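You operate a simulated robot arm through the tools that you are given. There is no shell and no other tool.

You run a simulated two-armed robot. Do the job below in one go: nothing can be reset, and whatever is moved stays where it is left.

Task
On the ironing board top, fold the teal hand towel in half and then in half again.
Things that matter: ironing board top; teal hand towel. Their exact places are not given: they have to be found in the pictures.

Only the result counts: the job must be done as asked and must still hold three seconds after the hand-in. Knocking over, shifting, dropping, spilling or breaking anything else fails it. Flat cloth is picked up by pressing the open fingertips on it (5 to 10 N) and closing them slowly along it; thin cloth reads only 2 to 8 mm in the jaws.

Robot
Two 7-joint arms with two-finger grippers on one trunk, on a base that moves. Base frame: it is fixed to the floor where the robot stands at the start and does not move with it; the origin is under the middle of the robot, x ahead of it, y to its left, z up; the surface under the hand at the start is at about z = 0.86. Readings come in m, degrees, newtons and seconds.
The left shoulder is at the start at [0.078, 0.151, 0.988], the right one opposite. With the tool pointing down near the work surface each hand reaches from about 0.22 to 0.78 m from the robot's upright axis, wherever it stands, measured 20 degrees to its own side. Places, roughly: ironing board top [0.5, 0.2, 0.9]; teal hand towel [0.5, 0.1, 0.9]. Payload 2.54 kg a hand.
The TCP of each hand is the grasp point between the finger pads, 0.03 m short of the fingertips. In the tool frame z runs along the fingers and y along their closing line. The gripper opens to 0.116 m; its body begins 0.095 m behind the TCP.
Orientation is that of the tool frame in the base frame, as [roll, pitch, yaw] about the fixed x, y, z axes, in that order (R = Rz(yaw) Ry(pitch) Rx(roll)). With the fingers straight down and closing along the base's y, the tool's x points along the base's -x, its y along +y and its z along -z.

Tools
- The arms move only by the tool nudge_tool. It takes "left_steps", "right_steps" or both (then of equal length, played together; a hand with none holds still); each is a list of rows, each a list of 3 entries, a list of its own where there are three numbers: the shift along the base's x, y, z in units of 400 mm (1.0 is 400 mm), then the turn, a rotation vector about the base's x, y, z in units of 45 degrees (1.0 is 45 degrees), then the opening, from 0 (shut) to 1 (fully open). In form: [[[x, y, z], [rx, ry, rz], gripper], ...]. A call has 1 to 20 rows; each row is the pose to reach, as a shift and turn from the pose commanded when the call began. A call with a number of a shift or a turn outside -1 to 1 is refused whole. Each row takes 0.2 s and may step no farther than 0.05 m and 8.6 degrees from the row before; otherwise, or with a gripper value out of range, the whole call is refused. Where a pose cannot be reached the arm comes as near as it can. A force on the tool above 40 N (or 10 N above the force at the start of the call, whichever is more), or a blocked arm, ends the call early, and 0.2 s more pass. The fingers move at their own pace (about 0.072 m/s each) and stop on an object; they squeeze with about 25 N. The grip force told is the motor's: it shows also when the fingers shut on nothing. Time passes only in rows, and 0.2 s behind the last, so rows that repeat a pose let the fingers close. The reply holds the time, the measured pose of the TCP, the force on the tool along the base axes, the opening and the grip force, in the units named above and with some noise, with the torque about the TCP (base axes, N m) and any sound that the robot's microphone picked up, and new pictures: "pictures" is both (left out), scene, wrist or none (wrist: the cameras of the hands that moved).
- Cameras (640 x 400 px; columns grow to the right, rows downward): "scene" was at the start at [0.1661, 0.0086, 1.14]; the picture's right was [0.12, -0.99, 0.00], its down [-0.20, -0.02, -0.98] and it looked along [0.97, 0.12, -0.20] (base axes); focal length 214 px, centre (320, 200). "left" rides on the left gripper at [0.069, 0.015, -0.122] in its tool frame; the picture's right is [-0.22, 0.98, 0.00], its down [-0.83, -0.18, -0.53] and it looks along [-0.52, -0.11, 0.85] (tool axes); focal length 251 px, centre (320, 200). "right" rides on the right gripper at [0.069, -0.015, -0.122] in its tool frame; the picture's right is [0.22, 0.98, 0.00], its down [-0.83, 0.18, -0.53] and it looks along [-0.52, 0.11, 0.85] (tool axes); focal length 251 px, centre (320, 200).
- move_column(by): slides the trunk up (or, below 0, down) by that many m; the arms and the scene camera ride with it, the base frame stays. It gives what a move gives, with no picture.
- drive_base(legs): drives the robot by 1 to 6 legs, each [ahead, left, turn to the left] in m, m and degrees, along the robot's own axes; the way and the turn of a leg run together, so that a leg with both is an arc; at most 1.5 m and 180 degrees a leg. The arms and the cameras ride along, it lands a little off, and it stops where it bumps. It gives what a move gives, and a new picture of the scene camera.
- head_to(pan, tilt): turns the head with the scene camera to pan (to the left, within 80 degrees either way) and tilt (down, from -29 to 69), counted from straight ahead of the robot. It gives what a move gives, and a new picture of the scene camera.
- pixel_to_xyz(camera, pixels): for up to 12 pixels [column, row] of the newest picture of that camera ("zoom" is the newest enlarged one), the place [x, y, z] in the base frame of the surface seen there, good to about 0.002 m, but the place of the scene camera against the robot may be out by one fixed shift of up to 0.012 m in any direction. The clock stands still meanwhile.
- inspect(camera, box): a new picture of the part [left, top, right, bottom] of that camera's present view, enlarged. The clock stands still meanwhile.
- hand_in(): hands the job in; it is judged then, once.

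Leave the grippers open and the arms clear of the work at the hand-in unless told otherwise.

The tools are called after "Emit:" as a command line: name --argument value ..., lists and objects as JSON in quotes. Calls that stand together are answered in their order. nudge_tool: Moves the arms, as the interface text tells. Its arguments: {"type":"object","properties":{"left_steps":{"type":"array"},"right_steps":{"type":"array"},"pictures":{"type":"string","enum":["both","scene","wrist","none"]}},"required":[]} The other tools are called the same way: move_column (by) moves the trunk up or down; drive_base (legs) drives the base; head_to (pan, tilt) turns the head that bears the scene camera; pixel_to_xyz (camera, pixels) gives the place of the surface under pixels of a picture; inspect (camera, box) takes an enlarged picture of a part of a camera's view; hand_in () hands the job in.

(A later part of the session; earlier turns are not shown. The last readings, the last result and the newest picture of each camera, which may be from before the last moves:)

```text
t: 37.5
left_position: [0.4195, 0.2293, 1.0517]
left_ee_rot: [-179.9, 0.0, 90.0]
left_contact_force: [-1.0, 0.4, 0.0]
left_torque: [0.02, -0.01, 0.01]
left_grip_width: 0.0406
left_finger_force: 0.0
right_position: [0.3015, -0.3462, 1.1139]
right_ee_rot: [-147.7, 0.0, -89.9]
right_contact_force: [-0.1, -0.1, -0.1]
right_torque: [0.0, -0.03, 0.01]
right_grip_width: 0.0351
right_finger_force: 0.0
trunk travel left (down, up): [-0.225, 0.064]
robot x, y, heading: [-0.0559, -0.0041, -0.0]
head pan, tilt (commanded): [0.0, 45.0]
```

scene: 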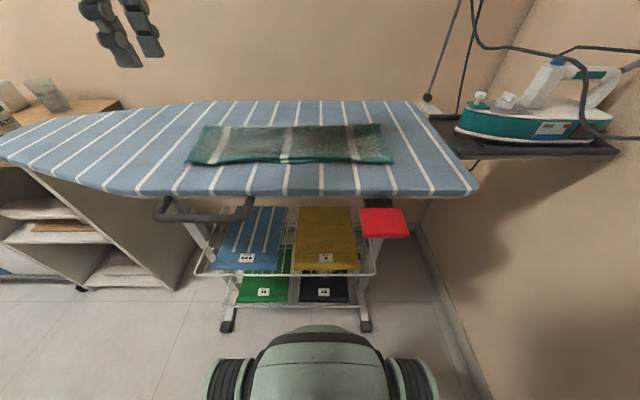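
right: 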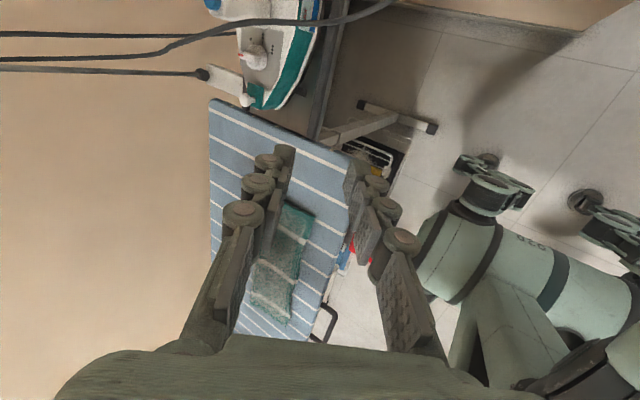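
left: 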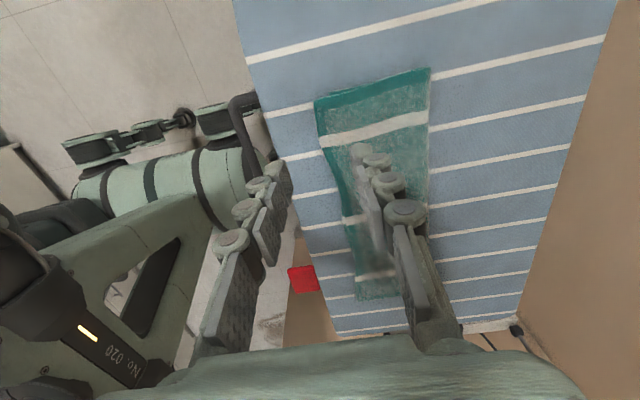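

The right arm is clear. Next I'll turn the left hand back to closing along y while moving it over x≈0.476.

Emit:
nudge_tool --left_steps '[[[0.025, 0, 0], [0, 0, 0.167], 0.35], [[0.05, 0, 0], [0, 0, 0.333], 0.35], [[0.075, 0, 0], [0, 0, 0.5], 0.35], [[0.1, 0, 0], [0, 0, 0.667], 0.35], [[0.125, 0, 0], [0, 0, 0.833], 0.35], [[0.141, 0, 0], [0, 0, 1.0], 0.35]]' --pictures "none"

Emit:
nudge_tool --left_steps '[[[0, 0, 0], [0, 0, 0.167], 0.35], [[0, 0, 0], [0, 0, 0.333], 0.35], [[0, 0, 0], [0, 0, 0.5], 0.35], [[0, 0, 0], [0, 0, 0.667], 0.35], [[0, 0, 0], [0, 0, 0.833], 0.35], [[0, 0, 0], [0, 0, 1.0], 0.35]]' --pictures "none"

Emit:
nudge_tool --left_steps '[[[0, 0, -0.05], [-0.167, 0, 0], 0.35], [[0, 0, -0.1], [-0.333, 0, 0], 0.35], [[0, 0, -0.15], [-0.5, 0, 0], 0.35], [[0, 0, -0.2], [-0.667, 0, 0], 0.35], [[0, 0, -0.25], [-0.833, 0, 0], 0.35], [[0, 0, -0.25], [-1.0, 0, 0], 0.35], [[0, 0, -0.25], [-1.0, 0, 0], 0.35]]' --pictures "both"

```text
t: 38.9
left_position: [0.4765, 0.2282, 1.0499]
left_ee_rot: [-180.0, 0.1, 135.1]
left_contact_force: [0.0, 0.5, -0.6]
left_torque: [0.0, -0.01, -0.03]
left_grip_width: 0.0402
left_finger_force: 0.1
right_position: [0.3017, -0.3454, 1.1143]
right_ee_rot: [-147.6, 0.2, -90.1]
right_contact_force: [-0.4, -0.4, -0.6]
right_torque: [-0.02, 0.03, -0.01]
right_grip_width: 0.0349
right_finger_force: 0.1
trunk travel left (down, up): [-0.225, 0.064]
robot x, y, heading: [-0.0535, -0.0011, -0.1]
head pan, tilt (commanded): [0.0, 45.0]
```

```text
t: 40.3
left_position: [0.4757, 0.2295, 1.049]
left_ee_rot: [179.9, 0.2, -179.8]
left_contact_force: [-0.1, -1.1, 0.1]
left_torque: [0.0, 0.01, -0.02]
left_grip_width: 0.0408
left_finger_force: 0.1
right_position: [0.3018, -0.3457, 1.1152]
right_ee_rot: [-147.7, 0.1, -90.1]
right_contact_force: [0.3, 0.3, 0.3]
right_torque: [0.01, -0.03, 0.02]
right_grip_width: 0.0349
right_finger_force: 0.2
trunk travel left (down, up): [-0.225, 0.064]
robot x, y, heading: [-0.0556, -0.0009, 0.1]
head pan, tilt (commanded): [0.0, 45.0]
```

```text
t: 41.9
left_position: [0.4749, 0.2293, 0.9497]
left_ee_rot: [-134.9, 0.0, -179.9]
left_contact_force: [0.3, 0.1, -0.2]
left_torque: [0.01, 0.03, 0.01]
left_grip_width: 0.0408
left_finger_force: 0.0
right_position: [0.3018, -0.3459, 1.114]
right_ee_rot: [-147.8, 0.1, -90.1]
right_contact_force: [0.3, -0.3, 0.0]
right_torque: [-0.01, -0.02, 0.01]
right_grip_width: 0.0348
right_finger_force: 0.1
trunk travel left (down, up): [-0.225, 0.064]
robot x, y, heading: [-0.0544, 0.0025, -0.1]
head pan, tilt (commanded): [0.0, 45.0]
```

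scene: 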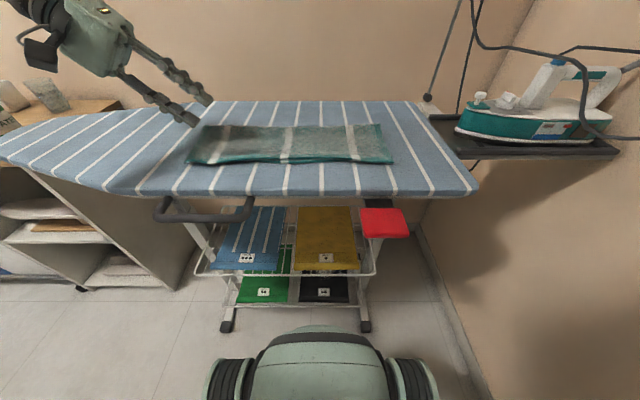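
left: 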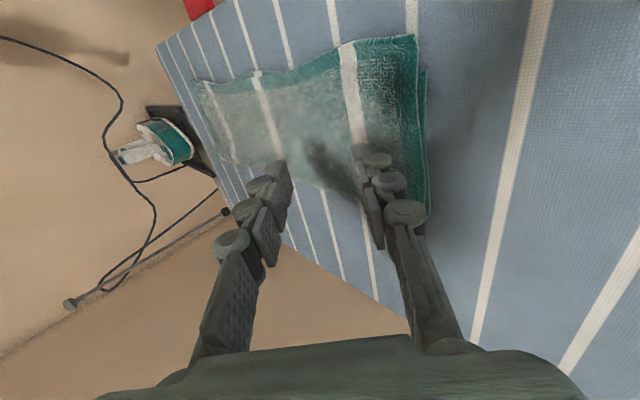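

The left hand reaches the 45° finish pose. This view shows the strip's left edge near (415,40)–(428,200), with the lower layer peeking out slightly. I'll measure those edges as the target for fold 2.

Emit:
pixel_to_xyz --camera "left" --pixels '[[412, 38], [410, 90], [418, 130], [426, 75], [427, 120], [430, 180], [355, 45], [418, 60]]'

Emit:
inspect --camera "left" --box '[320, 20, 480, 220]'

```text
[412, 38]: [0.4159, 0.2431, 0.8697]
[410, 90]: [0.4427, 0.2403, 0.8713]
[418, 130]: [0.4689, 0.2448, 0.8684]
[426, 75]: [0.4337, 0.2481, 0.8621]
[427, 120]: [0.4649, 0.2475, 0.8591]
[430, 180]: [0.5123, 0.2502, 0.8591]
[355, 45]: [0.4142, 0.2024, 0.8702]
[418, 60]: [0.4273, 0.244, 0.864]
```

```text
2.00 times, centred on (400, 120) of left
```

zoom: 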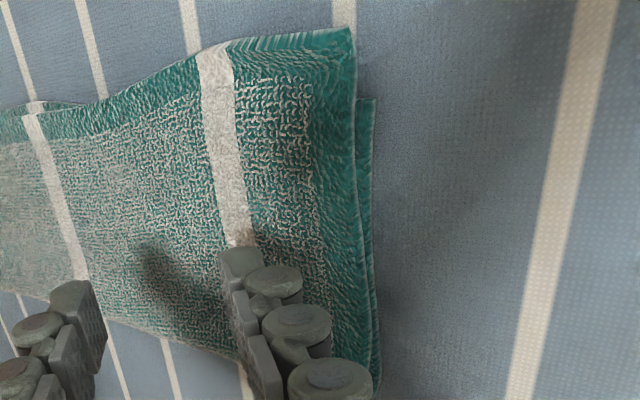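

At the left edge, the upper layer ends at y≈0.243–0.245 and the lower at about 0.249. Next the left hand straightens, rises, and crosses to the right edge at (0.476, −0.134).

Emit:
nudge_tool --left_steps '[[[0, 0, 0.08], [0.167, 0, 0], 0.35], [[0, -0.08, 0.14], [0.333, 0, 0], 0.35], [[0, -0.19, 0.16], [0.5, 0, 0], 0.35], [[0, -0.3, 0.16], [0.667, 0, 0], 0.35], [[0, -0.41, 0.16], [0.833, 0, 0], 0.35], [[0, -0.52, 0.16], [1.0, 0, 0], 0.35], [[0, -0.63, 0.16], [1.0, 0, 0], 0.35], [[0, -0.74, 0.16], [1.0, 0, 0], 0.35], [[0, -0.85, 0.14], [1.0, 0, 0], 0.35], [[0, -0.908, 0.08], [1.0, 0, 0], 0.35], [[0, -0.908, 0.02], [1.0, 0, 0], 0.35]]' --pictures "both"

```text
t: 44.3
left_position: [0.3928, 0.0678, 0.9409]
left_ee_rot: [179.9, 0.1, -179.9]
left_contact_force: [-0.3, 0.0, 1.3]
left_torque: [0.03, -0.03, 0.03]
left_grip_width: 0.0406
left_finger_force: 0.2
left hand out of reach, approached as far as the arm can: row 5, 6, 7, 8, 9, 10, 11
right_position: [0.3014, -0.346, 1.1147]
right_ee_rot: [-147.7, 0.1, -90.1]
right_contact_force: [0.3, -0.8, -0.6]
right_torque: [0.01, 0.01, -0.02]
right_grip_width: 0.0349
right_finger_force: 0.1
trunk travel left (down, up): [-0.225, 0.064]
robot x, y, heading: [-0.0552, -0.001, -0.0]
head pan, tilt (commanded): [0.0, 45.0]
```

scene: 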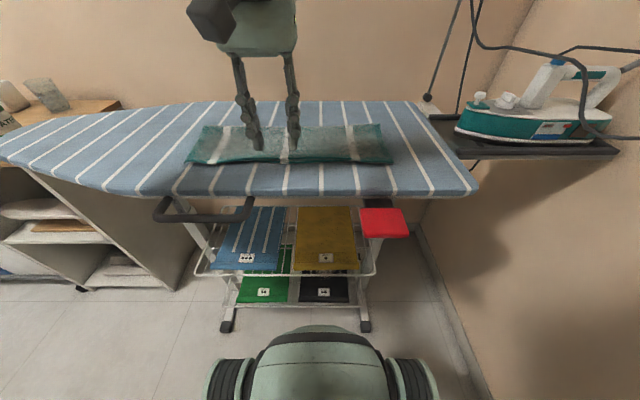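
left: 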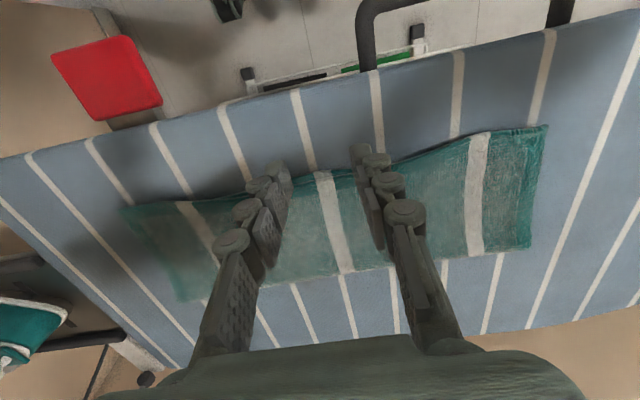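

The left arm can't cross that far: it stopped at y≈0.07. I could shift the robot sideways to the right for the grasp and back to the left during the fold. First I'll check the free floor on the right: the wall foot near (440,300), (465,350) and (490,395), and the right board leg.

Emit:
pixel_to_xyz --camera "scene" --pixels '[[425, 260], [440, 300], [462, 345], [482, 385], [520, 300], [560, 200], [600, 350], [418, 330], [365, 300], [400, 340], [440, 380], [615, 150]]'

Emit:
head_to --pan -60 --tilt 50

```text
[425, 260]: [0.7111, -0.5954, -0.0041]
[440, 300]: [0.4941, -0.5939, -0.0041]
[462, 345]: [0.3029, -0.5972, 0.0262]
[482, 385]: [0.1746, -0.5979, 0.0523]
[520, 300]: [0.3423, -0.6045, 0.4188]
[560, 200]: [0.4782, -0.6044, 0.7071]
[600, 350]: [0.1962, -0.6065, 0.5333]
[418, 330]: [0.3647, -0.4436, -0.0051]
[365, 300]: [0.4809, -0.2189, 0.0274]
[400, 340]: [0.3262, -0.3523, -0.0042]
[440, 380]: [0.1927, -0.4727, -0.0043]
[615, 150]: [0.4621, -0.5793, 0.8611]
```

```text
t: 45.6
left_position: [0.3934, 0.0691, 0.9408]
left_ee_rot: [180.0, 0.2, -179.9]
left_contact_force: [0.1, -0.2, -0.1]
left_torque: [0.04, -0.01, 0.02]
left_grip_width: 0.0409
left_finger_force: 0.0
right_position: [0.2997, -0.3454, 1.1146]
right_ee_rot: [-147.7, 0.1, -89.9]
right_contact_force: [0.2, 1.0, 0.1]
right_torque: [0.03, 0.03, -0.01]
right_grip_width: 0.035
right_finger_force: 0.1
trunk travel left (down, up): [-0.225, 0.064]
robot x, y, heading: [-0.0585, 0.0024, -0.2]
head pan, tilt (commanded): [-60.0, 50.0]
```

scene: 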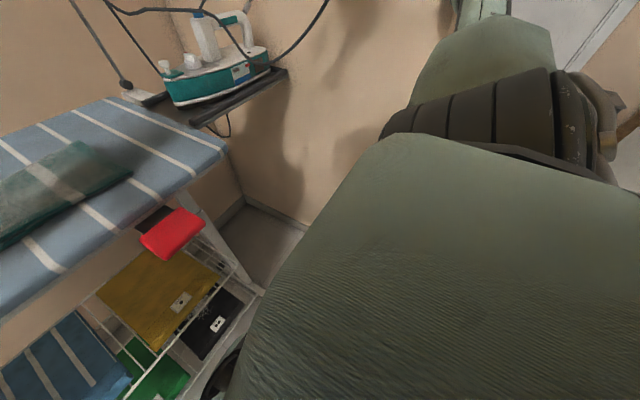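

The right wall is at y≈−0.60, so shifting sideways by 0.2 m is tight with the right arm out. I'll measure how far out the right arm sticks in this view, at (480,40), (470,110), (580,100), (610,130), (450,200), (600,250).

Emit:
pixel_to_xyz --camera "scene" --pixels '[[480, 40], [470, 110], [580, 100], [610, 130], [450, 200], [600, 250], [330, 250], [300, 350], [420, 100], [540, 40], [480, 8]]'

Emit:
head_to --pan 60 --tilt 40

```text
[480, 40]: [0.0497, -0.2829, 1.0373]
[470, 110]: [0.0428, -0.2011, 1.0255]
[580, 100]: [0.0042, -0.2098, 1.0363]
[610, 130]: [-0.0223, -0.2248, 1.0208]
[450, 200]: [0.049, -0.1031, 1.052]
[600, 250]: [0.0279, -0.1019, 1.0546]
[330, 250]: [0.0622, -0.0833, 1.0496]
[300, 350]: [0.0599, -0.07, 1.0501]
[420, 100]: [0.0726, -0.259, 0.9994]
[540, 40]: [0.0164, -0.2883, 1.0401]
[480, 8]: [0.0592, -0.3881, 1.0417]
```

```text
t: 47.6
left_position: [0.3942, 0.0679, 0.9422]
left_ee_rot: [-180.0, 0.1, -180.0]
left_contact_force: [0.8, 0.8, 0.5]
left_torque: [0.0, 0.01, 0.01]
left_grip_width: 0.0407
left_finger_force: 0.0
right_position: [0.3008, -0.3453, 1.1146]
right_ee_rot: [-147.7, 0.1, -90.0]
right_contact_force: [0.3, -0.2, -0.2]
right_torque: [0.01, 0.0, -0.01]
right_grip_width: 0.0348
right_finger_force: 0.2
trunk travel left (down, up): [-0.225, 0.064]
robot x, y, heading: [-0.0564, -0.0007, 0.0]
head pan, tilt (commanded): [60.0, 40.0]
```

scene: 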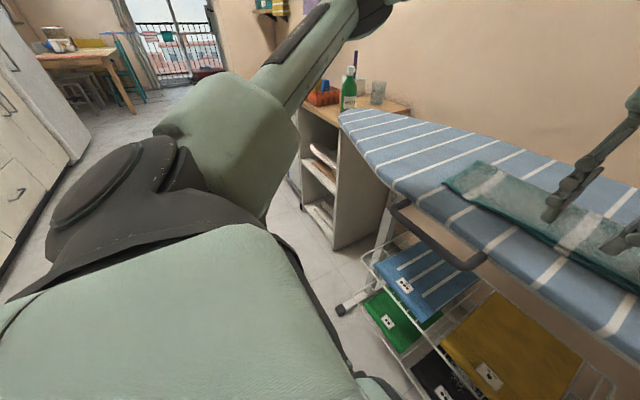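

The right elbow reaches y≈−0.39, so turning in place is safer than sliding sideways. With the robot turned about 25° to the right, the right edge falls into the left arm's range. I'll raise the left hand first, then turn and look forward again.

Emit:
nudge_tool --left_steps '[[[0, 0, 0.1], [0, 0, 0], 0.35], [[0, 0, 0.2], [0, 0, 0], 0.35], [[0, 0, 0.27], [0, 0, 0], 0.35]]' --pictures "none"

Emit:
drive_base --legs '[[0, 0, -25]]'

Emit:
head_to --pan 25 --tilt 45

```text
t: 48.4
left_position: [0.3863, 0.0982, 1.0457]
left_ee_rot: [-180.0, 0.2, -179.8]
left_contact_force: [-0.2, -0.2, -0.3]
left_torque: [-0.04, -0.01, 0.01]
left_grip_width: 0.0405
left_finger_force: 0.1
left hand out of reach, approached as far as the arm can: row 1, 2, 3
right_position: [0.3013, -0.3459, 1.1144]
right_ee_rot: [-147.6, 0.0, -90.0]
right_contact_force: [0.1, 1.0, 0.8]
right_torque: [-0.01, -0.02, 0.02]
right_grip_width: 0.0348
right_finger_force: 0.0
trunk travel left (down, up): [-0.225, 0.064]
robot x, y, heading: [-0.0557, -0.0008, 0.1]
head pan, tilt (commanded): [60.0, 40.0]
```

```text
t: 50.1
left_position: [0.3884, -0.1003, 1.0451]
left_ee_rot: [-179.9, 0.1, 155.1]
left_contact_force: [0.0, 0.1, 0.9]
left_torque: [0.01, -0.03, 0.0]
left_grip_width: 0.0405
left_finger_force: 0.1
right_position: [0.1199, -0.4658, 1.1148]
right_ee_rot: [-147.6, 0.1, -115.1]
right_contact_force: [-0.4, -0.3, 0.0]
right_torque: [-0.01, -0.01, -0.04]
right_grip_width: 0.0347
right_finger_force: 0.0
trunk travel left (down, up): [-0.225, 0.064]
robot x, y, heading: [-0.0578, -0.0004, -24.9]
head pan, tilt (commanded): [60.0, 40.0]
```

scene: 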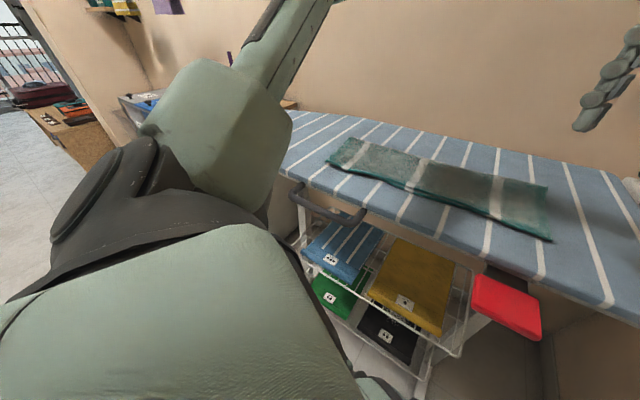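

```text
t: 51.1
left_position: [0.3878, -0.0997, 1.0454]
left_ee_rot: [180.0, 0.1, 155.0]
left_contact_force: [-0.3, -0.4, 0.7]
left_torque: [0.01, -0.02, 0.0]
left_grip_width: 0.0407
left_finger_force: 0.1
right_position: [0.1211, -0.4639, 1.1139]
right_ee_rot: [-147.7, -0.1, -115.1]
right_contact_force: [-0.6, 0.0, -0.4]
right_torque: [0.01, 0.01, 0.04]
right_grip_width: 0.035
right_finger_force: 0.0
trunk travel left (down, up): [-0.225, 0.064]
robot x, y, heading: [-0.0546, 0.0012, -25.0]
head pan, tilt (commanded): [25.0, 45.0]
```

scene: 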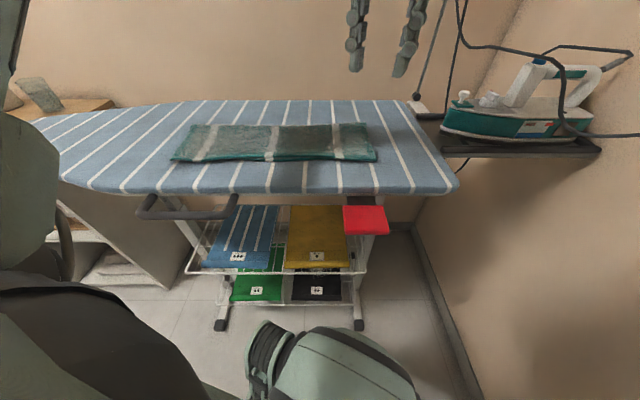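

The robot is turned 25° right and the left hand hangs near the target already. I'll move it to (0.476, −0.134, 0.96) with the jaws closing along world y.

Emit:
nudge_tool --left_steps '[[[0.055, -0.02, 0], [0, 0, 0.14], 0.35], [[0.11, -0.04, -0.05], [0, 0, 0.28], 0.35], [[0.165, -0.06, -0.11], [0, 0, 0.42], 0.35], [[0.22, -0.085, -0.16], [0, 0, 0.556], 0.35], [[0.22, -0.085, -0.2125], [0, 0, 0.556], 0.35]]' --pictures "both"

```text
t: 52.3
left_position: [0.4791, -0.1171, 0.9816]
left_ee_rot: [180.0, 0.2, -179.8]
left_contact_force: [-0.1, 0.0, -0.4]
left_torque: [-0.04, -0.01, 0.01]
left_grip_width: 0.0403
left_finger_force: 0.2
left hand out of reach, approached as far as the arm can: row 1, 2, 3, 4, 5
right_position: [0.1211, -0.4653, 1.1154]
right_ee_rot: [-147.8, 0.0, -115.3]
right_contact_force: [-0.5, 1.0, 0.8]
right_torque: [-0.03, -0.01, 0.02]
right_grip_width: 0.0349
right_finger_force: 0.1
trunk travel left (down, up): [-0.225, 0.064]
robot x, y, heading: [-0.0523, -0.0047, -25.2]
head pan, tilt (commanded): [25.0, 45.0]
```

scene: 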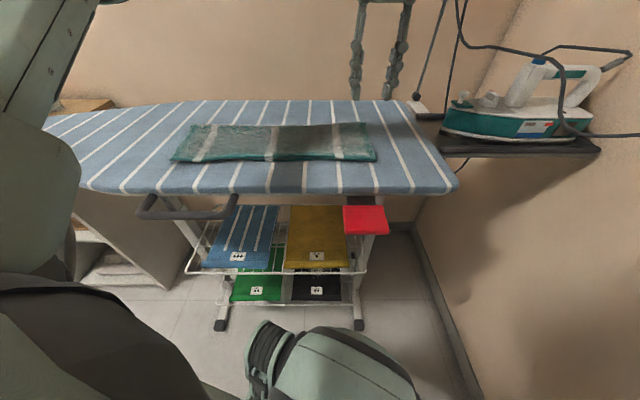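
left: 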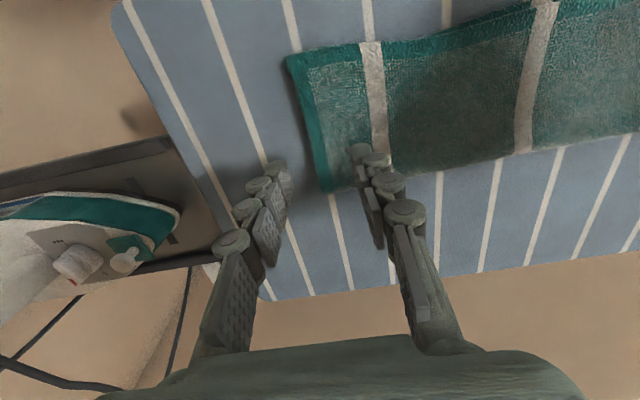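

It stopped 1.7 cm short, just outside the left arm's range. I'll turn another 8° right. The hand will swing to about y −0.19, still 10 cm from the iron.

Emit:
drive_base --legs '[[0, 0, -8]]'

Emit:
head_to --pan 33 --tilt 45

```text
t: 53.3
left_position: [0.458, -0.1893, 0.9822]
left_ee_rot: [180.0, 0.1, 172.3]
left_contact_force: [0.3, -0.4, 0.0]
left_torque: [-0.01, 0.0, 0.0]
left_grip_width: 0.0409
left_finger_force: 0.1
right_position: [0.0559, -0.4848, 1.1142]
right_ee_rot: [-147.7, 0.1, -122.8]
right_contact_force: [-1.1, -0.1, 0.1]
right_torque: [0.01, -0.01, 0.02]
right_grip_width: 0.0349
right_finger_force: 0.0
trunk travel left (down, up): [-0.225, 0.064]
robot x, y, heading: [-0.0551, -0.0014, -32.7]
head pan, tilt (commanded): [25.0, 45.0]
```

scene: 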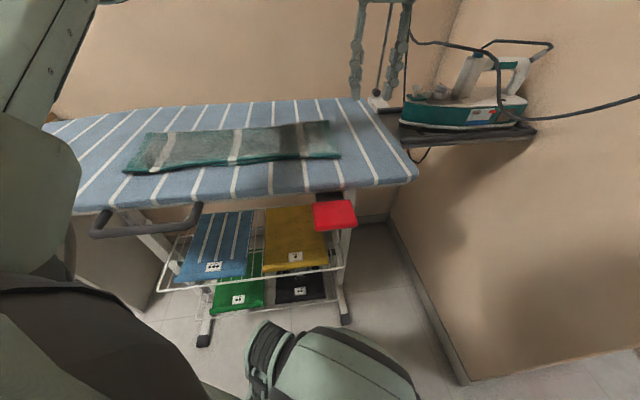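

```text
t: 54.0
left_position: [0.4581, -0.1891, 0.9824]
left_ee_rot: [179.9, 0.0, 172.3]
left_contact_force: [-0.9, -0.7, -0.1]
left_torque: [-0.03, -0.02, -0.03]
left_grip_width: 0.0406
left_finger_force: 0.1
right_position: [0.0565, -0.4836, 1.1143]
right_ee_rot: [-147.6, 0.0, -122.8]
right_contact_force: [-0.3, -0.5, 0.1]
right_torque: [0.01, 0.02, 0.0]
right_grip_width: 0.035
right_finger_force: 0.0
trunk travel left (down, up): [-0.225, 0.064]
robot x, y, heading: [-0.0584, -0.0016, -32.8]
head pan, tilt (commanded): [33.0, 45.0]
```

scene: 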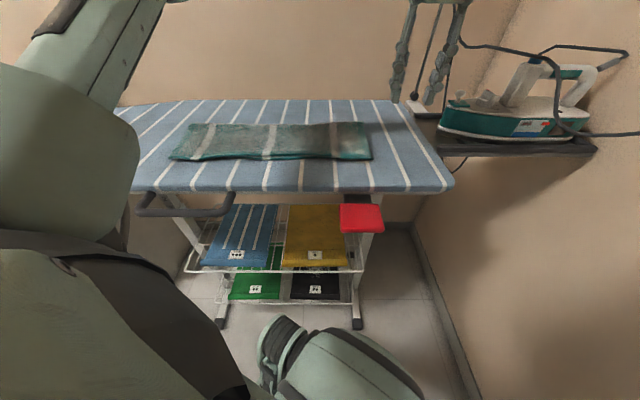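

Now I'll bring the left hand to (0.476, −0.134, 0.94) and straighten its yaw.

Emit:
nudge_tool --left_steps '[[[0.022, 0.07, 0], [0, 0, 0.086], 0.35], [[0.045, 0.1375, -0.05], [0, 0, 0.171], 0.35], [[0.045, 0.1375, -0.1], [0, 0, 0.171], 0.35]]' --pictures "both"

```text
t: 54.8
left_position: [0.4772, -0.1314, 0.9383]
left_ee_rot: [180.0, 0.0, -180.0]
left_contact_force: [-0.5, -0.1, -0.2]
left_torque: [-0.01, 0.01, 0.0]
left_grip_width: 0.0408
left_finger_force: 0.0
right_position: [0.0571, -0.4833, 1.1139]
right_ee_rot: [-147.7, 0.2, -122.7]
right_contact_force: [0.4, 0.4, 0.3]
right_torque: [-0.01, -0.02, -0.03]
right_grip_width: 0.0349
right_finger_force: 0.1
trunk travel left (down, up): [-0.225, 0.064]
robot x, y, heading: [-0.052, 0.0009, -32.9]
head pan, tilt (commanded): [33.0, 45.0]
```

scene: 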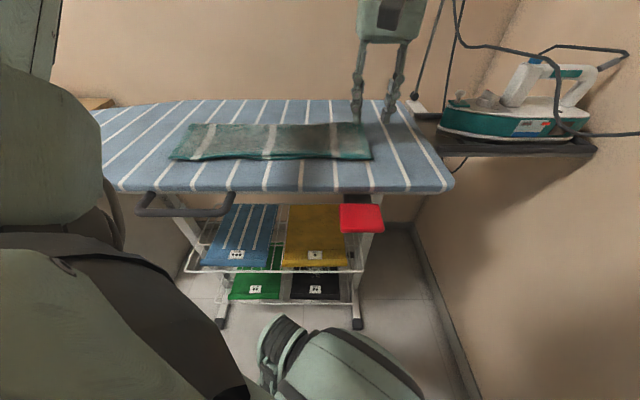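
left: 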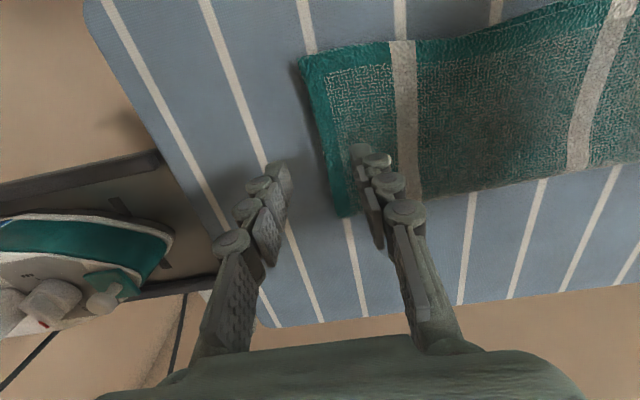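

The left hand now straddles the right edge, which shows in the left picture from (302,60) to (343,215). I'll measure it and zoom in to see both layers.

Emit:
pixel_to_xyz --camera "left" --pixels '[[304, 62], [312, 95], [320, 130], [327, 160], [335, 190], [343, 213], [360, 100], [380, 130], [278, 165], [356, 150]]'

Emit:
inspect --camera "left" --box '[240, 30, 440, 230]'

```text
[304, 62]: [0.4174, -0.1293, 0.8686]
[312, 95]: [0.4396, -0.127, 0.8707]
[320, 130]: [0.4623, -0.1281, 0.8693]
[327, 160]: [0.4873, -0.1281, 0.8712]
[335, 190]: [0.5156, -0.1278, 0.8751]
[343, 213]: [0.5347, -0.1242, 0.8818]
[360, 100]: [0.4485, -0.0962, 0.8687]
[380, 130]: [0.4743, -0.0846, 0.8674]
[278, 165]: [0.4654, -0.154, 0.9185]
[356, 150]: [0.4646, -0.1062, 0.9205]
```

```text
2.00 times, centred on (340, 130) of left
```

zoom: 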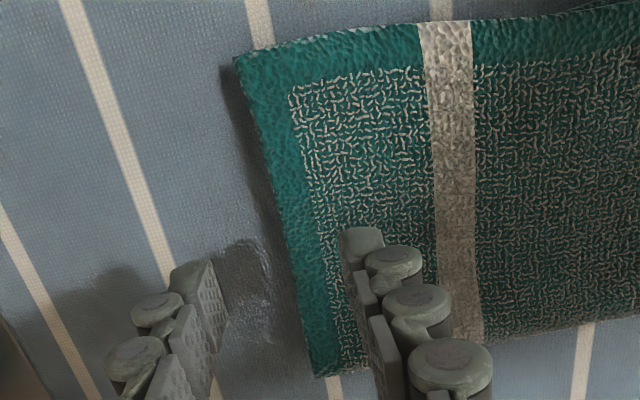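

The right edge sits at y≈−0.131, x 0.417–0.535. Before gripping it, I'll test from this heading that the left hand can reach the finish pose near y 0.25 with a 40° tilt, at a safe height.

Emit:
nudge_tool --left_steps '[[[0, 0, 0.1], [0, 0, 0], 0.35], [[0, 0.05, 0.19], [0, 0, 0], 0.35], [[0, 0.16, 0.2], [0, 0, 0], 0.35], [[0, 0.27, 0.2], [-0.1, 0, 0], 0.35], [[0, 0.38, 0.2], [-0.25, 0, 0], 0.35], [[0, 0.49, 0.2], [-0.4, 0, 0], 0.35], [[0, 0.6, 0.2], [-0.55, 0, 0], 0.35], [[0, 0.71, 0.18], [-0.7, 0, 0], 0.35], [[0, 0.82, 0.14], [-0.85, 0, 0], 0.35], [[0, 0.93, 0.08], [-0.9, 0, 0], 0.35], [[0, 0.95, 0.02], [-0.9, 0, 0], 0.35], [[0, 0.95, 0.0], [-0.9, 0, 0], 0.35]]' --pictures "scene"

```text
refused: row 10 steps farther than a row can; nothing moved
```

One row was a hair too long. I'll send the same path with a smaller step there.

Emit:
nudge_tool --left_steps '[[[0, 0, 0.1], [0, 0, 0], 0.35], [[0, 0.05, 0.19], [0, 0, 0], 0.35], [[0, 0.16, 0.2], [0, 0, 0], 0.35], [[0, 0.27, 0.2], [-0.1, 0, 0], 0.35], [[0, 0.38, 0.2], [-0.25, 0, 0], 0.35], [[0, 0.49, 0.2], [-0.4, 0, 0], 0.35], [[0, 0.6, 0.2], [-0.55, 0, 0], 0.35], [[0, 0.71, 0.18], [-0.7, 0, 0], 0.35], [[0, 0.81, 0.14], [-0.85, 0, 0], 0.35], [[0, 0.9, 0.09], [-0.9, 0, 0], 0.35], [[0, 0.95, 0.03], [-0.9, 0, 0], 0.35], [[0, 0.95, 0.0], [-0.9, 0, 0], 0.35]]' --pictures "scene"

```text
t: 57.4
left_position: [0.4757, 0.2446, 0.9414]
left_ee_rot: [-139.4, 0.1, -180.0]
left_contact_force: [-0.3, 0.0, 1.1]
left_torque: [-0.01, 0.01, 0.0]
left_grip_width: 0.0406
left_finger_force: 0.1
right_position: [0.0569, -0.4838, 1.1146]
right_ee_rot: [-147.7, 0.0, -122.8]
right_contact_force: [-0.3, -0.9, -0.4]
right_torque: [0.0, 0.0, -0.01]
right_grip_width: 0.0347
right_finger_force: 0.1
trunk travel left (down, up): [-0.225, 0.064]
robot x, y, heading: [-0.0562, -0.0015, -32.7]
head pan, tilt (commanded): [33.0, 45.0]
```

scene: 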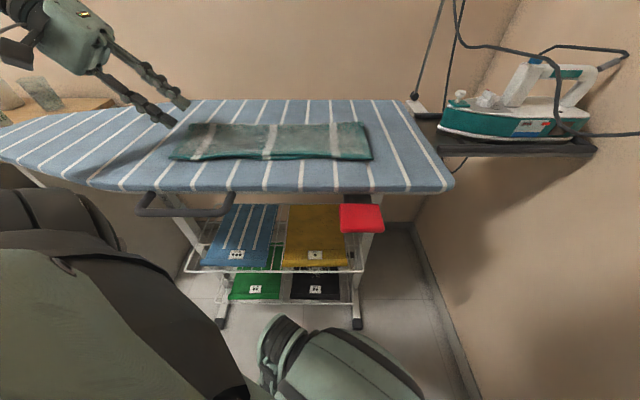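

The whole path is within reach from here, so no driving is needed during fold 2. I'll go back to the right edge by the reverse path.

Emit:
nudge_tool --left_steps '[[[0, -0.05, 0.09], [0.05, 0, 0], 0.35], [[0, -0.14, 0.14], [0.1, 0, 0], 0.35], [[0, -0.24, 0.18], [0.25, 0, 0], 0.35], [[0, -0.35, 0.2], [0.4, 0, 0], 0.35], [[0, -0.46, 0.2], [0.55, 0, 0], 0.35], [[0, -0.57, 0.2], [0.7, 0, 0], 0.35], [[0, -0.68, 0.2], [0.8, 0, 0], 0.35], [[0, -0.79, 0.2], [0.9, 0, 0], 0.35], [[0, -0.9, 0.18], [0.9, 0, 0], 0.35], [[0, -0.95, 0.1], [0.9, 0, 0], 0.35], [[0, -0.95, 0.0], [0.9, 0, 0], 0.35]]' --pictures "wrist"

```text
t: 59.8
left_position: [0.4742, -0.1331, 0.94]
left_ee_rot: [179.9, 0.0, -179.9]
left_contact_force: [0.6, 0.0, -0.2]
left_torque: [-0.03, 0.01, -0.01]
left_grip_width: 0.0408
left_finger_force: 0.0
right_position: [0.0582, -0.4856, 1.114]
right_ee_rot: [-147.8, 0.0, -122.8]
right_contact_force: [0.0, 0.3, 0.3]
right_torque: [0.0, 0.06, -0.02]
right_grip_width: 0.0347
right_finger_force: 0.0
trunk travel left (down, up): [-0.225, 0.064]
robot x, y, heading: [-0.0523, 0.0027, -32.9]
head pan, tilt (commanded): [33.0, 45.0]
```

left: 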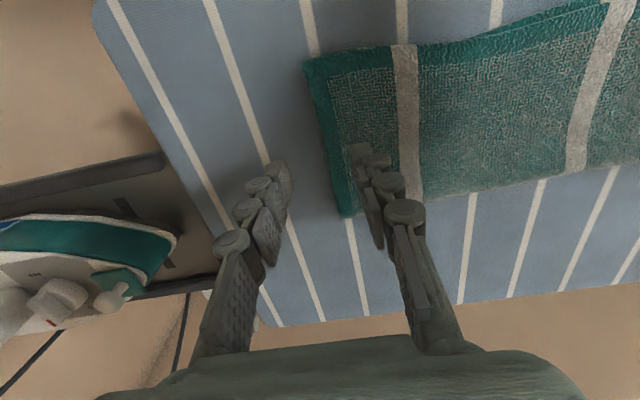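

The hand is back over the right edge with the fingers straddling it. I'll tilt it 8° so the outer finger sits lower, to catch both layers, and go down to about z 0.903.

Emit:
nudge_tool --left_steps '[[[0.003, 0, -0.04], [0.09, 0, 0], 0.35], [[0.005, 0, -0.075], [0.18, 0, 0], 0.35], [[0.005, 0, -0.0925], [0.18, 0, 0], 0.35]]' --pictures "wrist"

```text
t: 60.6
left_position: [0.4789, -0.1336, 0.904]
left_ee_rot: [171.9, 0.1, -179.9]
left_contact_force: [0.4, -0.5, -0.2]
left_torque: [0.03, -0.02, 0.0]
left_grip_width: 0.0406
left_finger_force: 0.0
right_position: [0.0579, -0.484, 1.115]
right_ee_rot: [-147.8, 0.0, -122.9]
right_contact_force: [0.7, -1.2, -0.1]
right_torque: [0.05, 0.03, 0.0]
right_grip_width: 0.0347
right_finger_force: 0.0
trunk travel left (down, up): [-0.225, 0.064]
robot x, y, heading: [-0.0609, 0.0009, -32.9]
head pan, tilt (commanded): [33.0, 45.0]
```

left: 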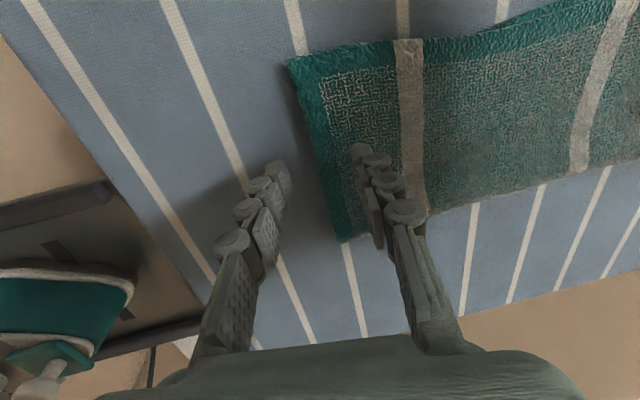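

The inner finger sits over the teal border and the outer one over the bare board. Lowering 6 mm in small steps now.

Emit:
nudge_tool --left_steps '[[[0, 0, -0.006], [0, 0, 0], 0.35], [[0, 0, -0.012], [0, 0, 0], 0.35], [[0, 0, -0.016], [0, 0, 0], 0.35]]' --pictures "none"

```text
t: 61.4
left_position: [0.4777, -0.1328, 0.8984]
left_ee_rot: [171.9, 0.1, -180.0]
left_contact_force: [-0.6, 0.2, -0.2]
left_torque: [0.01, 0.03, 0.02]
left_grip_width: 0.0406
left_finger_force: 0.1
right_position: [0.0563, -0.4847, 1.1145]
right_ee_rot: [-147.7, 0.0, -122.8]
right_contact_force: [0.6, -0.6, 1.6]
right_torque: [0.02, 0.02, -0.02]
right_grip_width: 0.0349
right_finger_force: 0.1
trunk travel left (down, up): [-0.225, 0.064]
robot x, y, heading: [-0.0571, 0.0018, -33.0]
head pan, tilt (commanded): [33.0, 45.0]
```

No contact yet. Lowering 4 mm more.

Emit:
nudge_tool --left_steps '[[[0, 0, -0.005], [0, 0, 0], 0.35], [[0, 0, -0.01], [0, 0, 0], 0.35]]' --pictures "none"

```text
t: 62.0
left_position: [0.4787, -0.1341, 0.8941]
left_ee_rot: [171.9, 0.1, 180.0]
left_contact_force: [0.2, -0.4, 1.1]
left_torque: [0.0, -0.01, 0.02]
left_grip_width: 0.0406
left_finger_force: 0.2
right_position: [0.0569, -0.4836, 1.1149]
right_ee_rot: [-147.7, 0.1, -122.8]
right_contact_force: [-0.5, 0.1, -0.1]
right_torque: [0.0, 0.0, -0.03]
right_grip_width: 0.0347
right_finger_force: 0.1
trunk travel left (down, up): [-0.225, 0.064]
robot x, y, heading: [-0.056, 0.0002, -33.0]
head pan, tilt (commanded): [33.0, 45.0]
```

Just touching at 1 N. Pressing 3 mm more.

Emit:
nudge_tool --left_steps '[[[0, 0, -0.004], [0, 0, 0], 0.35], [[0, 0, -0.0075], [0, 0, 0], 0.35]]' --pictures "none"

```text
t: 62.6
left_position: [0.4779, -0.1347, 0.893]
left_ee_rot: [172.1, 0.2, 179.9]
left_contact_force: [1.5, -1.1, 12.5]
left_torque: [-0.29, 0.01, -0.01]
left_grip_width: 0.042
left_finger_force: 0.7
right_position: [0.0567, -0.4835, 1.1152]
right_ee_rot: [-147.6, 0.1, -123.0]
right_contact_force: [-0.1, 0.1, 0.9]
right_torque: [0.02, -0.01, -0.01]
right_grip_width: 0.0349
right_finger_force: 0.1
trunk travel left (down, up): [-0.225, 0.064]
robot x, y, heading: [-0.0536, -0.0021, -32.7]
head pan, tilt (commanded): [33.0, 45.0]
```

That is 12.5 N, and the torque (−0.29 about x) says the outer finger on the board carries it all. I'll take out about 5° of tilt so that the inner finger presses on the cloth too.

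Emit:
nudge_tool --left_steps '[[[0, 0, 0.002], [-0.06, 0, 0], 0.35], [[0, 0, 0.001], [-0.11, 0, 0], 0.35], [[0, 0, 0.001], [-0.11, 0, 0], 0.35]]' --pictures "wrist"

```text
t: 63.4
left_position: [0.4777, -0.1335, 0.8927]
left_ee_rot: [176.9, 0.1, -180.0]
left_contact_force: [4.9, 2.8, 13.4]
left_torque: [0.43, -0.16, -0.15]
left_grip_width: 0.0437
left_finger_force: 2.5
right_position: [0.0555, -0.4836, 1.1147]
right_ee_rot: [-147.6, -0.1, -122.8]
right_contact_force: [-0.2, -0.4, 0.2]
right_torque: [0.01, -0.02, -0.01]
right_grip_width: 0.0347
right_finger_force: 0.0
trunk travel left (down, up): [-0.225, 0.064]
robot x, y, heading: [-0.0565, 0.0018, -32.7]
head pan, tilt (commanded): [33.0, 45.0]
```

left: 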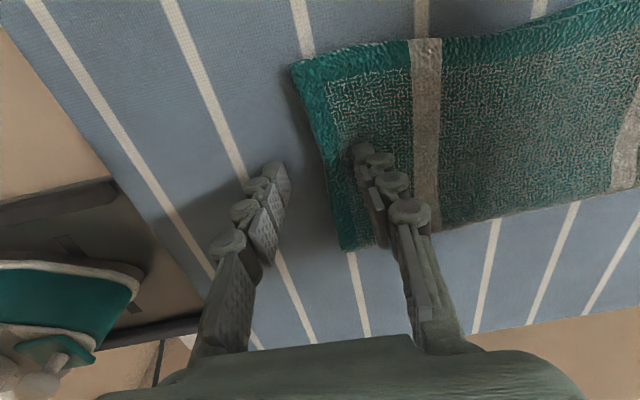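

Now the inner finger carries it all (torque +0.43). I'll put half of the tilt back and ease up 0.4 mm so both share the load.

Emit:
nudge_tool --left_steps '[[[0, 0, 0.001], [0.03, 0, 0], 0.35], [[0, 0, 0.001], [0.05, 0, 0], 0.35], [[0, 0, 0.001], [0.05, 0, 0], 0.35]]' --pictures "none"

```text
t: 64.2
left_position: [0.4778, -0.1331, 0.8929]
left_ee_rot: [174.6, 0.0, -180.0]
left_contact_force: [3.9, 0.7, 6.6]
left_torque: [0.19, -0.1, -0.14]
left_grip_width: 0.0418
left_finger_force: 0.9
right_position: [0.0575, -0.4839, 1.1145]
right_ee_rot: [-147.7, -0.1, -122.8]
right_contact_force: [0.6, -0.2, -1.4]
right_torque: [0.04, 0.02, -0.01]
right_grip_width: 0.0347
right_finger_force: 0.0
trunk travel left (down, up): [-0.225, 0.064]
robot x, y, heading: [-0.0567, -0.002, -32.7]
head pan, tilt (commanded): [33.0, 45.0]
```

That gives 6.6 N on the cloth with the outer finger nearly on the board. I'll press 0.5 mm more and close slowly.

Emit:
nudge_tool --left_steps '[[[0, 0, -0.0015], [0, 0, 0], 0.33], [[0, 0, -0.0015], [0, 0, 0], 0.3], [[0, 0, -0.0015], [0, 0, 0], 0.275], [[0, 0, -0.0015], [0, 0, 0], 0.25], [[0, 0, -0.0015], [0, 0, 0], 0.225], [[0, 0, -0.0015], [0, 0, 0], 0.2], [[0, 0, -0.0015], [0, 0, 0], 0.175], [[0, 0, -0.0015], [0, 0, 0], 0.15], [[0, 0, -0.0015], [0, 0, 0], 0.125], [[0, 0, -0.0015], [0, 0, 0], 0.1], [[0, 0, -0.0015], [0, 0, 0], 0.08], [[0, 0, -0.0015], [0, 0, 0], 0.06], [[0, 0, -0.0015], [0, 0, 0], 0.04], [[0, 0, -0.0015], [0, 0, 0], 0.02], [[0, 0, -0.0015], [0, 0, 0], 0.0], [[0, 0, -0.0015], [0, 0, 0], 0.0]]' --pictures "both"

```text
t: 67.6
left_position: [0.4778, -0.1328, 0.8921]
left_ee_rot: [174.7, 0.1, 179.9]
left_contact_force: [1.7, -3.1, 15.4]
left_torque: [-0.06, 0.03, -0.05]
left_grip_width: 0.005
left_finger_force: 25.4
right_position: [0.0557, -0.4832, 1.1137]
right_ee_rot: [-147.6, 0.1, -122.8]
right_contact_force: [-0.6, 0.4, 0.0]
right_torque: [0.0, 0.01, 0.01]
right_grip_width: 0.0349
right_finger_force: 0.0
trunk travel left (down, up): [-0.225, 0.064]
robot x, y, heading: [-0.0559, 0.005, -32.7]
head pan, tilt (commanded): [33.0, 45.0]
```

scene: 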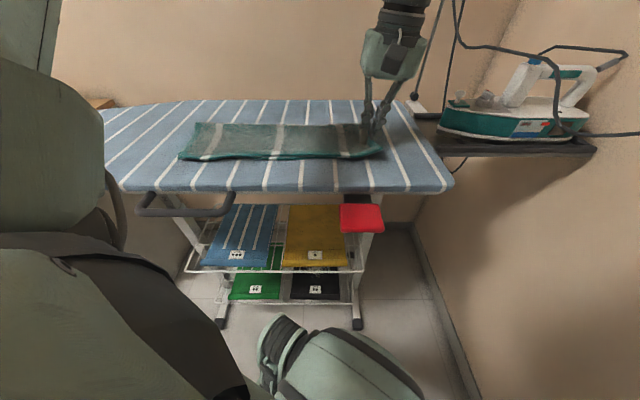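
left: 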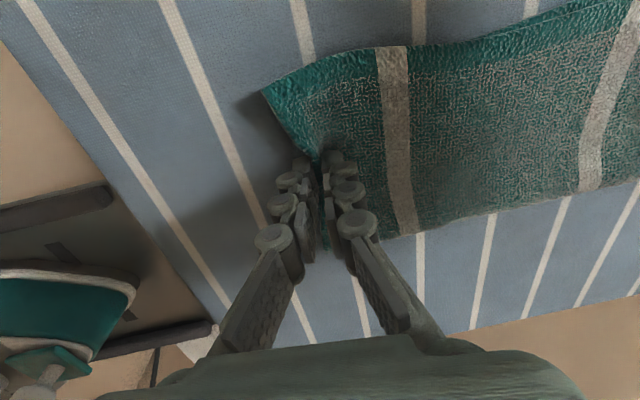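

The jaws read 5.0 mm, and the strip slid about 1.5 cm to the right as the fingers closed. I'll zoom in to check whether both layers are caught.

Emit:
inspect --camera "left" --box '[230, 60, 430, 220]'

Emit:
inspect --camera "scene" --box '[160, 80, 440, 200]'

```text
2.50 times, centred on (330, 140) of left
```

zoom: 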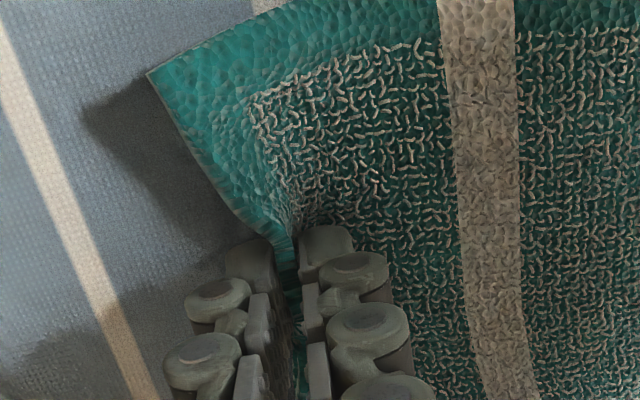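

```text
2.29 times, centred on (300, 140) of scene
```

zoom: 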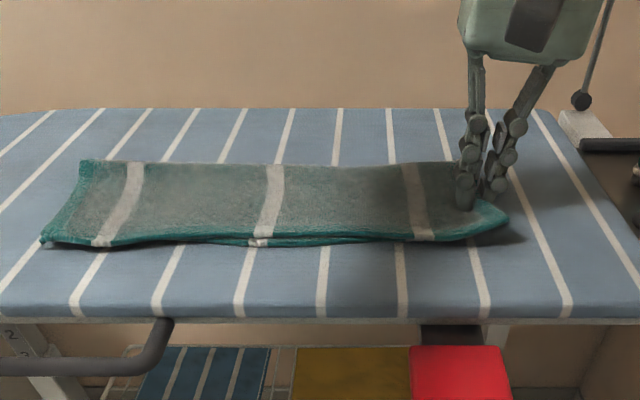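

The upper layer's edge is clearly in the jaws, but I can't tell about the lower one. I'll lift 3.5 cm and look from the side.

Emit:
nudge_tool --left_steps '[[[0, 0.005, 0.02], [0, 0, 0], 0.0], [[0, 0.01, 0.05], [0, 0, 0], 0.0], [[0, 0.015, 0.0875], [0, 0, 0], 0.0]]' --pictures "both"

Emit:
inspect --camera "scene" --box '[160, 80, 440, 200]'

Emit:
inspect --camera "left" --box '[230, 60, 430, 260]'

```text
t: 68.4
left_position: [0.4766, -0.127, 0.9251]
left_ee_rot: [174.8, 0.0, 180.0]
left_contact_force: [0.2, 0.4, 0.3]
left_torque: [-0.01, 0.0, 0.02]
left_grip_width: 0.0041
left_finger_force: 24.8
right_position: [0.0567, -0.4839, 1.1139]
right_ee_rot: [-147.7, 0.1, -122.8]
right_contact_force: [0.3, 0.6, 0.5]
right_torque: [0.0, -0.03, 0.03]
right_grip_width: 0.0346
right_finger_force: 0.1
trunk travel left (down, up): [-0.225, 0.064]
robot x, y, heading: [-0.056, 0.0005, -32.5]
head pan, tilt (commanded): [33.0, 45.0]
```

scene: 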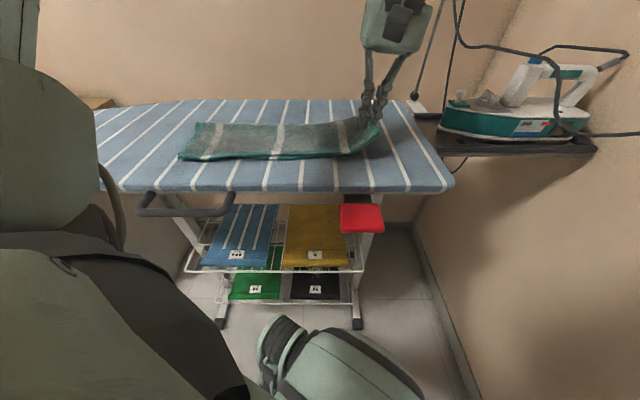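
left: 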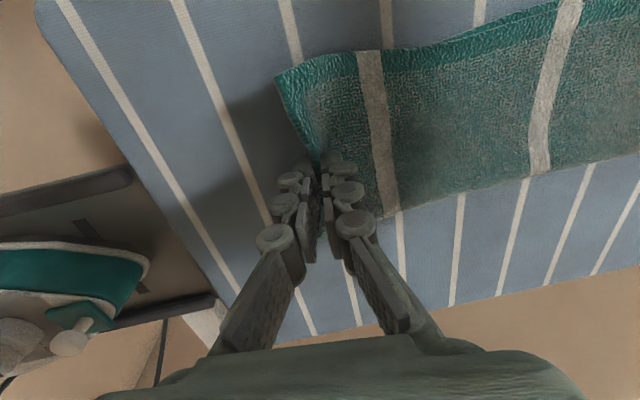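

```text
2.29 times, centred on (300, 140) of scene
```

zoom: 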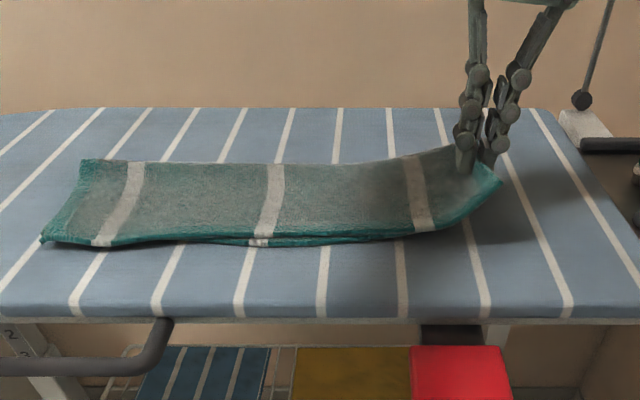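

```text
2.00 times, centred on (330, 160) of left
```

zoom: 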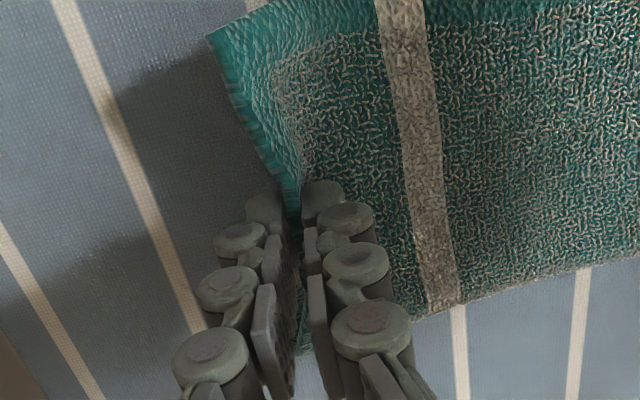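

The end lifts and I see bare board beneath its near corner, but I want to be sure both layers came up. I'll raise it another 5 cm along the arc and look again.

Emit:
nudge_tool --left_steps '[[[0, 0.015, 0.04], [0, 0, 0], 0.0], [[0, 0.035, 0.08], [-0.05, 0, 0], 0.0], [[0, 0.06, 0.125], [-0.1, 0, 0], 0.0]]' --pictures "both"

Emit:
inspect --camera "scene" --box '[160, 50, 440, 200]'

```text
t: 69.2
left_position: [0.477, -0.1043, 0.9765]
left_ee_rot: [179.2, 0.1, 180.0]
left_contact_force: [0.1, 0.9, -0.4]
left_torque: [0.04, 0.02, 0.0]
left_grip_width: 0.0035
left_finger_force: 24.8
right_position: [0.0563, -0.4838, 1.1134]
right_ee_rot: [-147.8, 0.0, -122.7]
right_contact_force: [0.0, 0.4, -0.7]
right_torque: [-0.01, -0.01, 0.0]
right_grip_width: 0.0351
right_finger_force: 0.1
trunk travel left (down, up): [-0.225, 0.064]
robot x, y, heading: [-0.0562, -0.0015, -32.7]
head pan, tilt (commanded): [33.0, 45.0]
```

scene: 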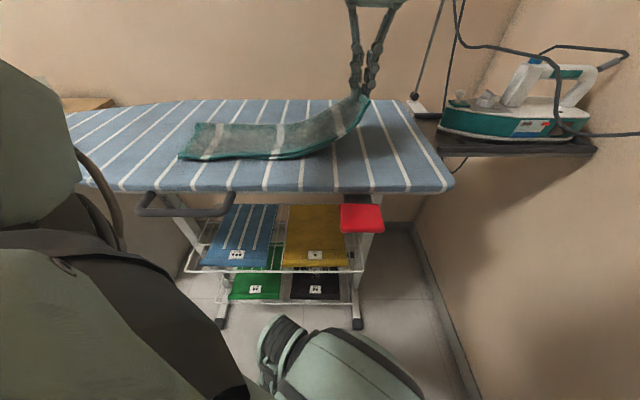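
left: 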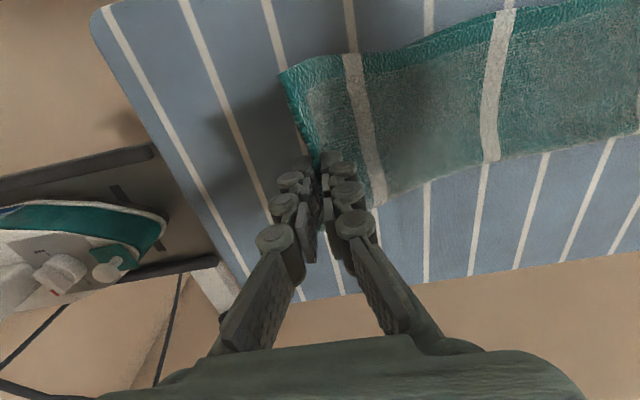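

```text
2.29 times, centred on (300, 125) of scene
```

zoom: 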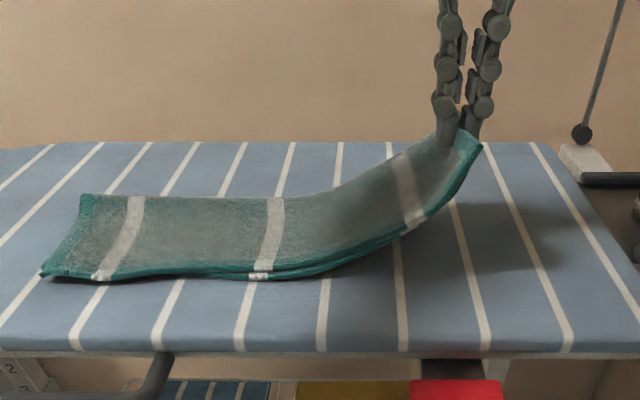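

Both layers came up together and nothing stays behind on the board. I'll measure where the strip's left edge lies now, after the slide.

Emit:
pixel_to_xyz --camera "scene" --pixels '[[181, 157], [184, 150], [190, 138], [197, 125], [185, 157], [275, 157], [285, 128], [355, 100], [370, 98], [340, 140]]'

Emit:
inspect --camera "scene" --box '[170, 110, 250, 170]'

```text
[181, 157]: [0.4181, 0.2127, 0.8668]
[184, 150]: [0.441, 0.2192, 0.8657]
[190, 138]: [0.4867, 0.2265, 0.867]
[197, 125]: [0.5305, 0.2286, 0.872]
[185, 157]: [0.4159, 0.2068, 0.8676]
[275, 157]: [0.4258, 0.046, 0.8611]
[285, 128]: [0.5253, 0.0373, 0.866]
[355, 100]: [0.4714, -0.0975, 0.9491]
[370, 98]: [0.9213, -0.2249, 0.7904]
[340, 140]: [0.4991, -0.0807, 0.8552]
```

```text
6.67 times, centred on (210, 140) of scene
```

zoom: 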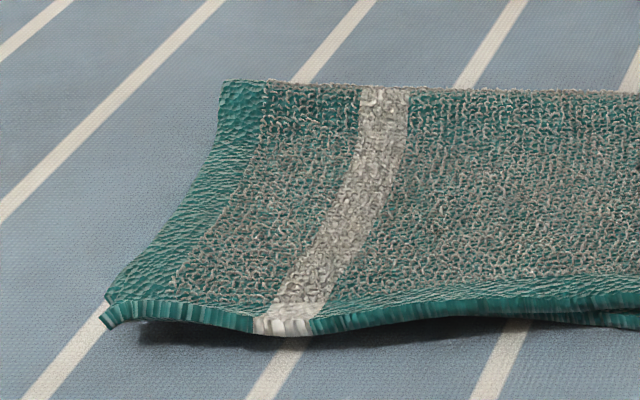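

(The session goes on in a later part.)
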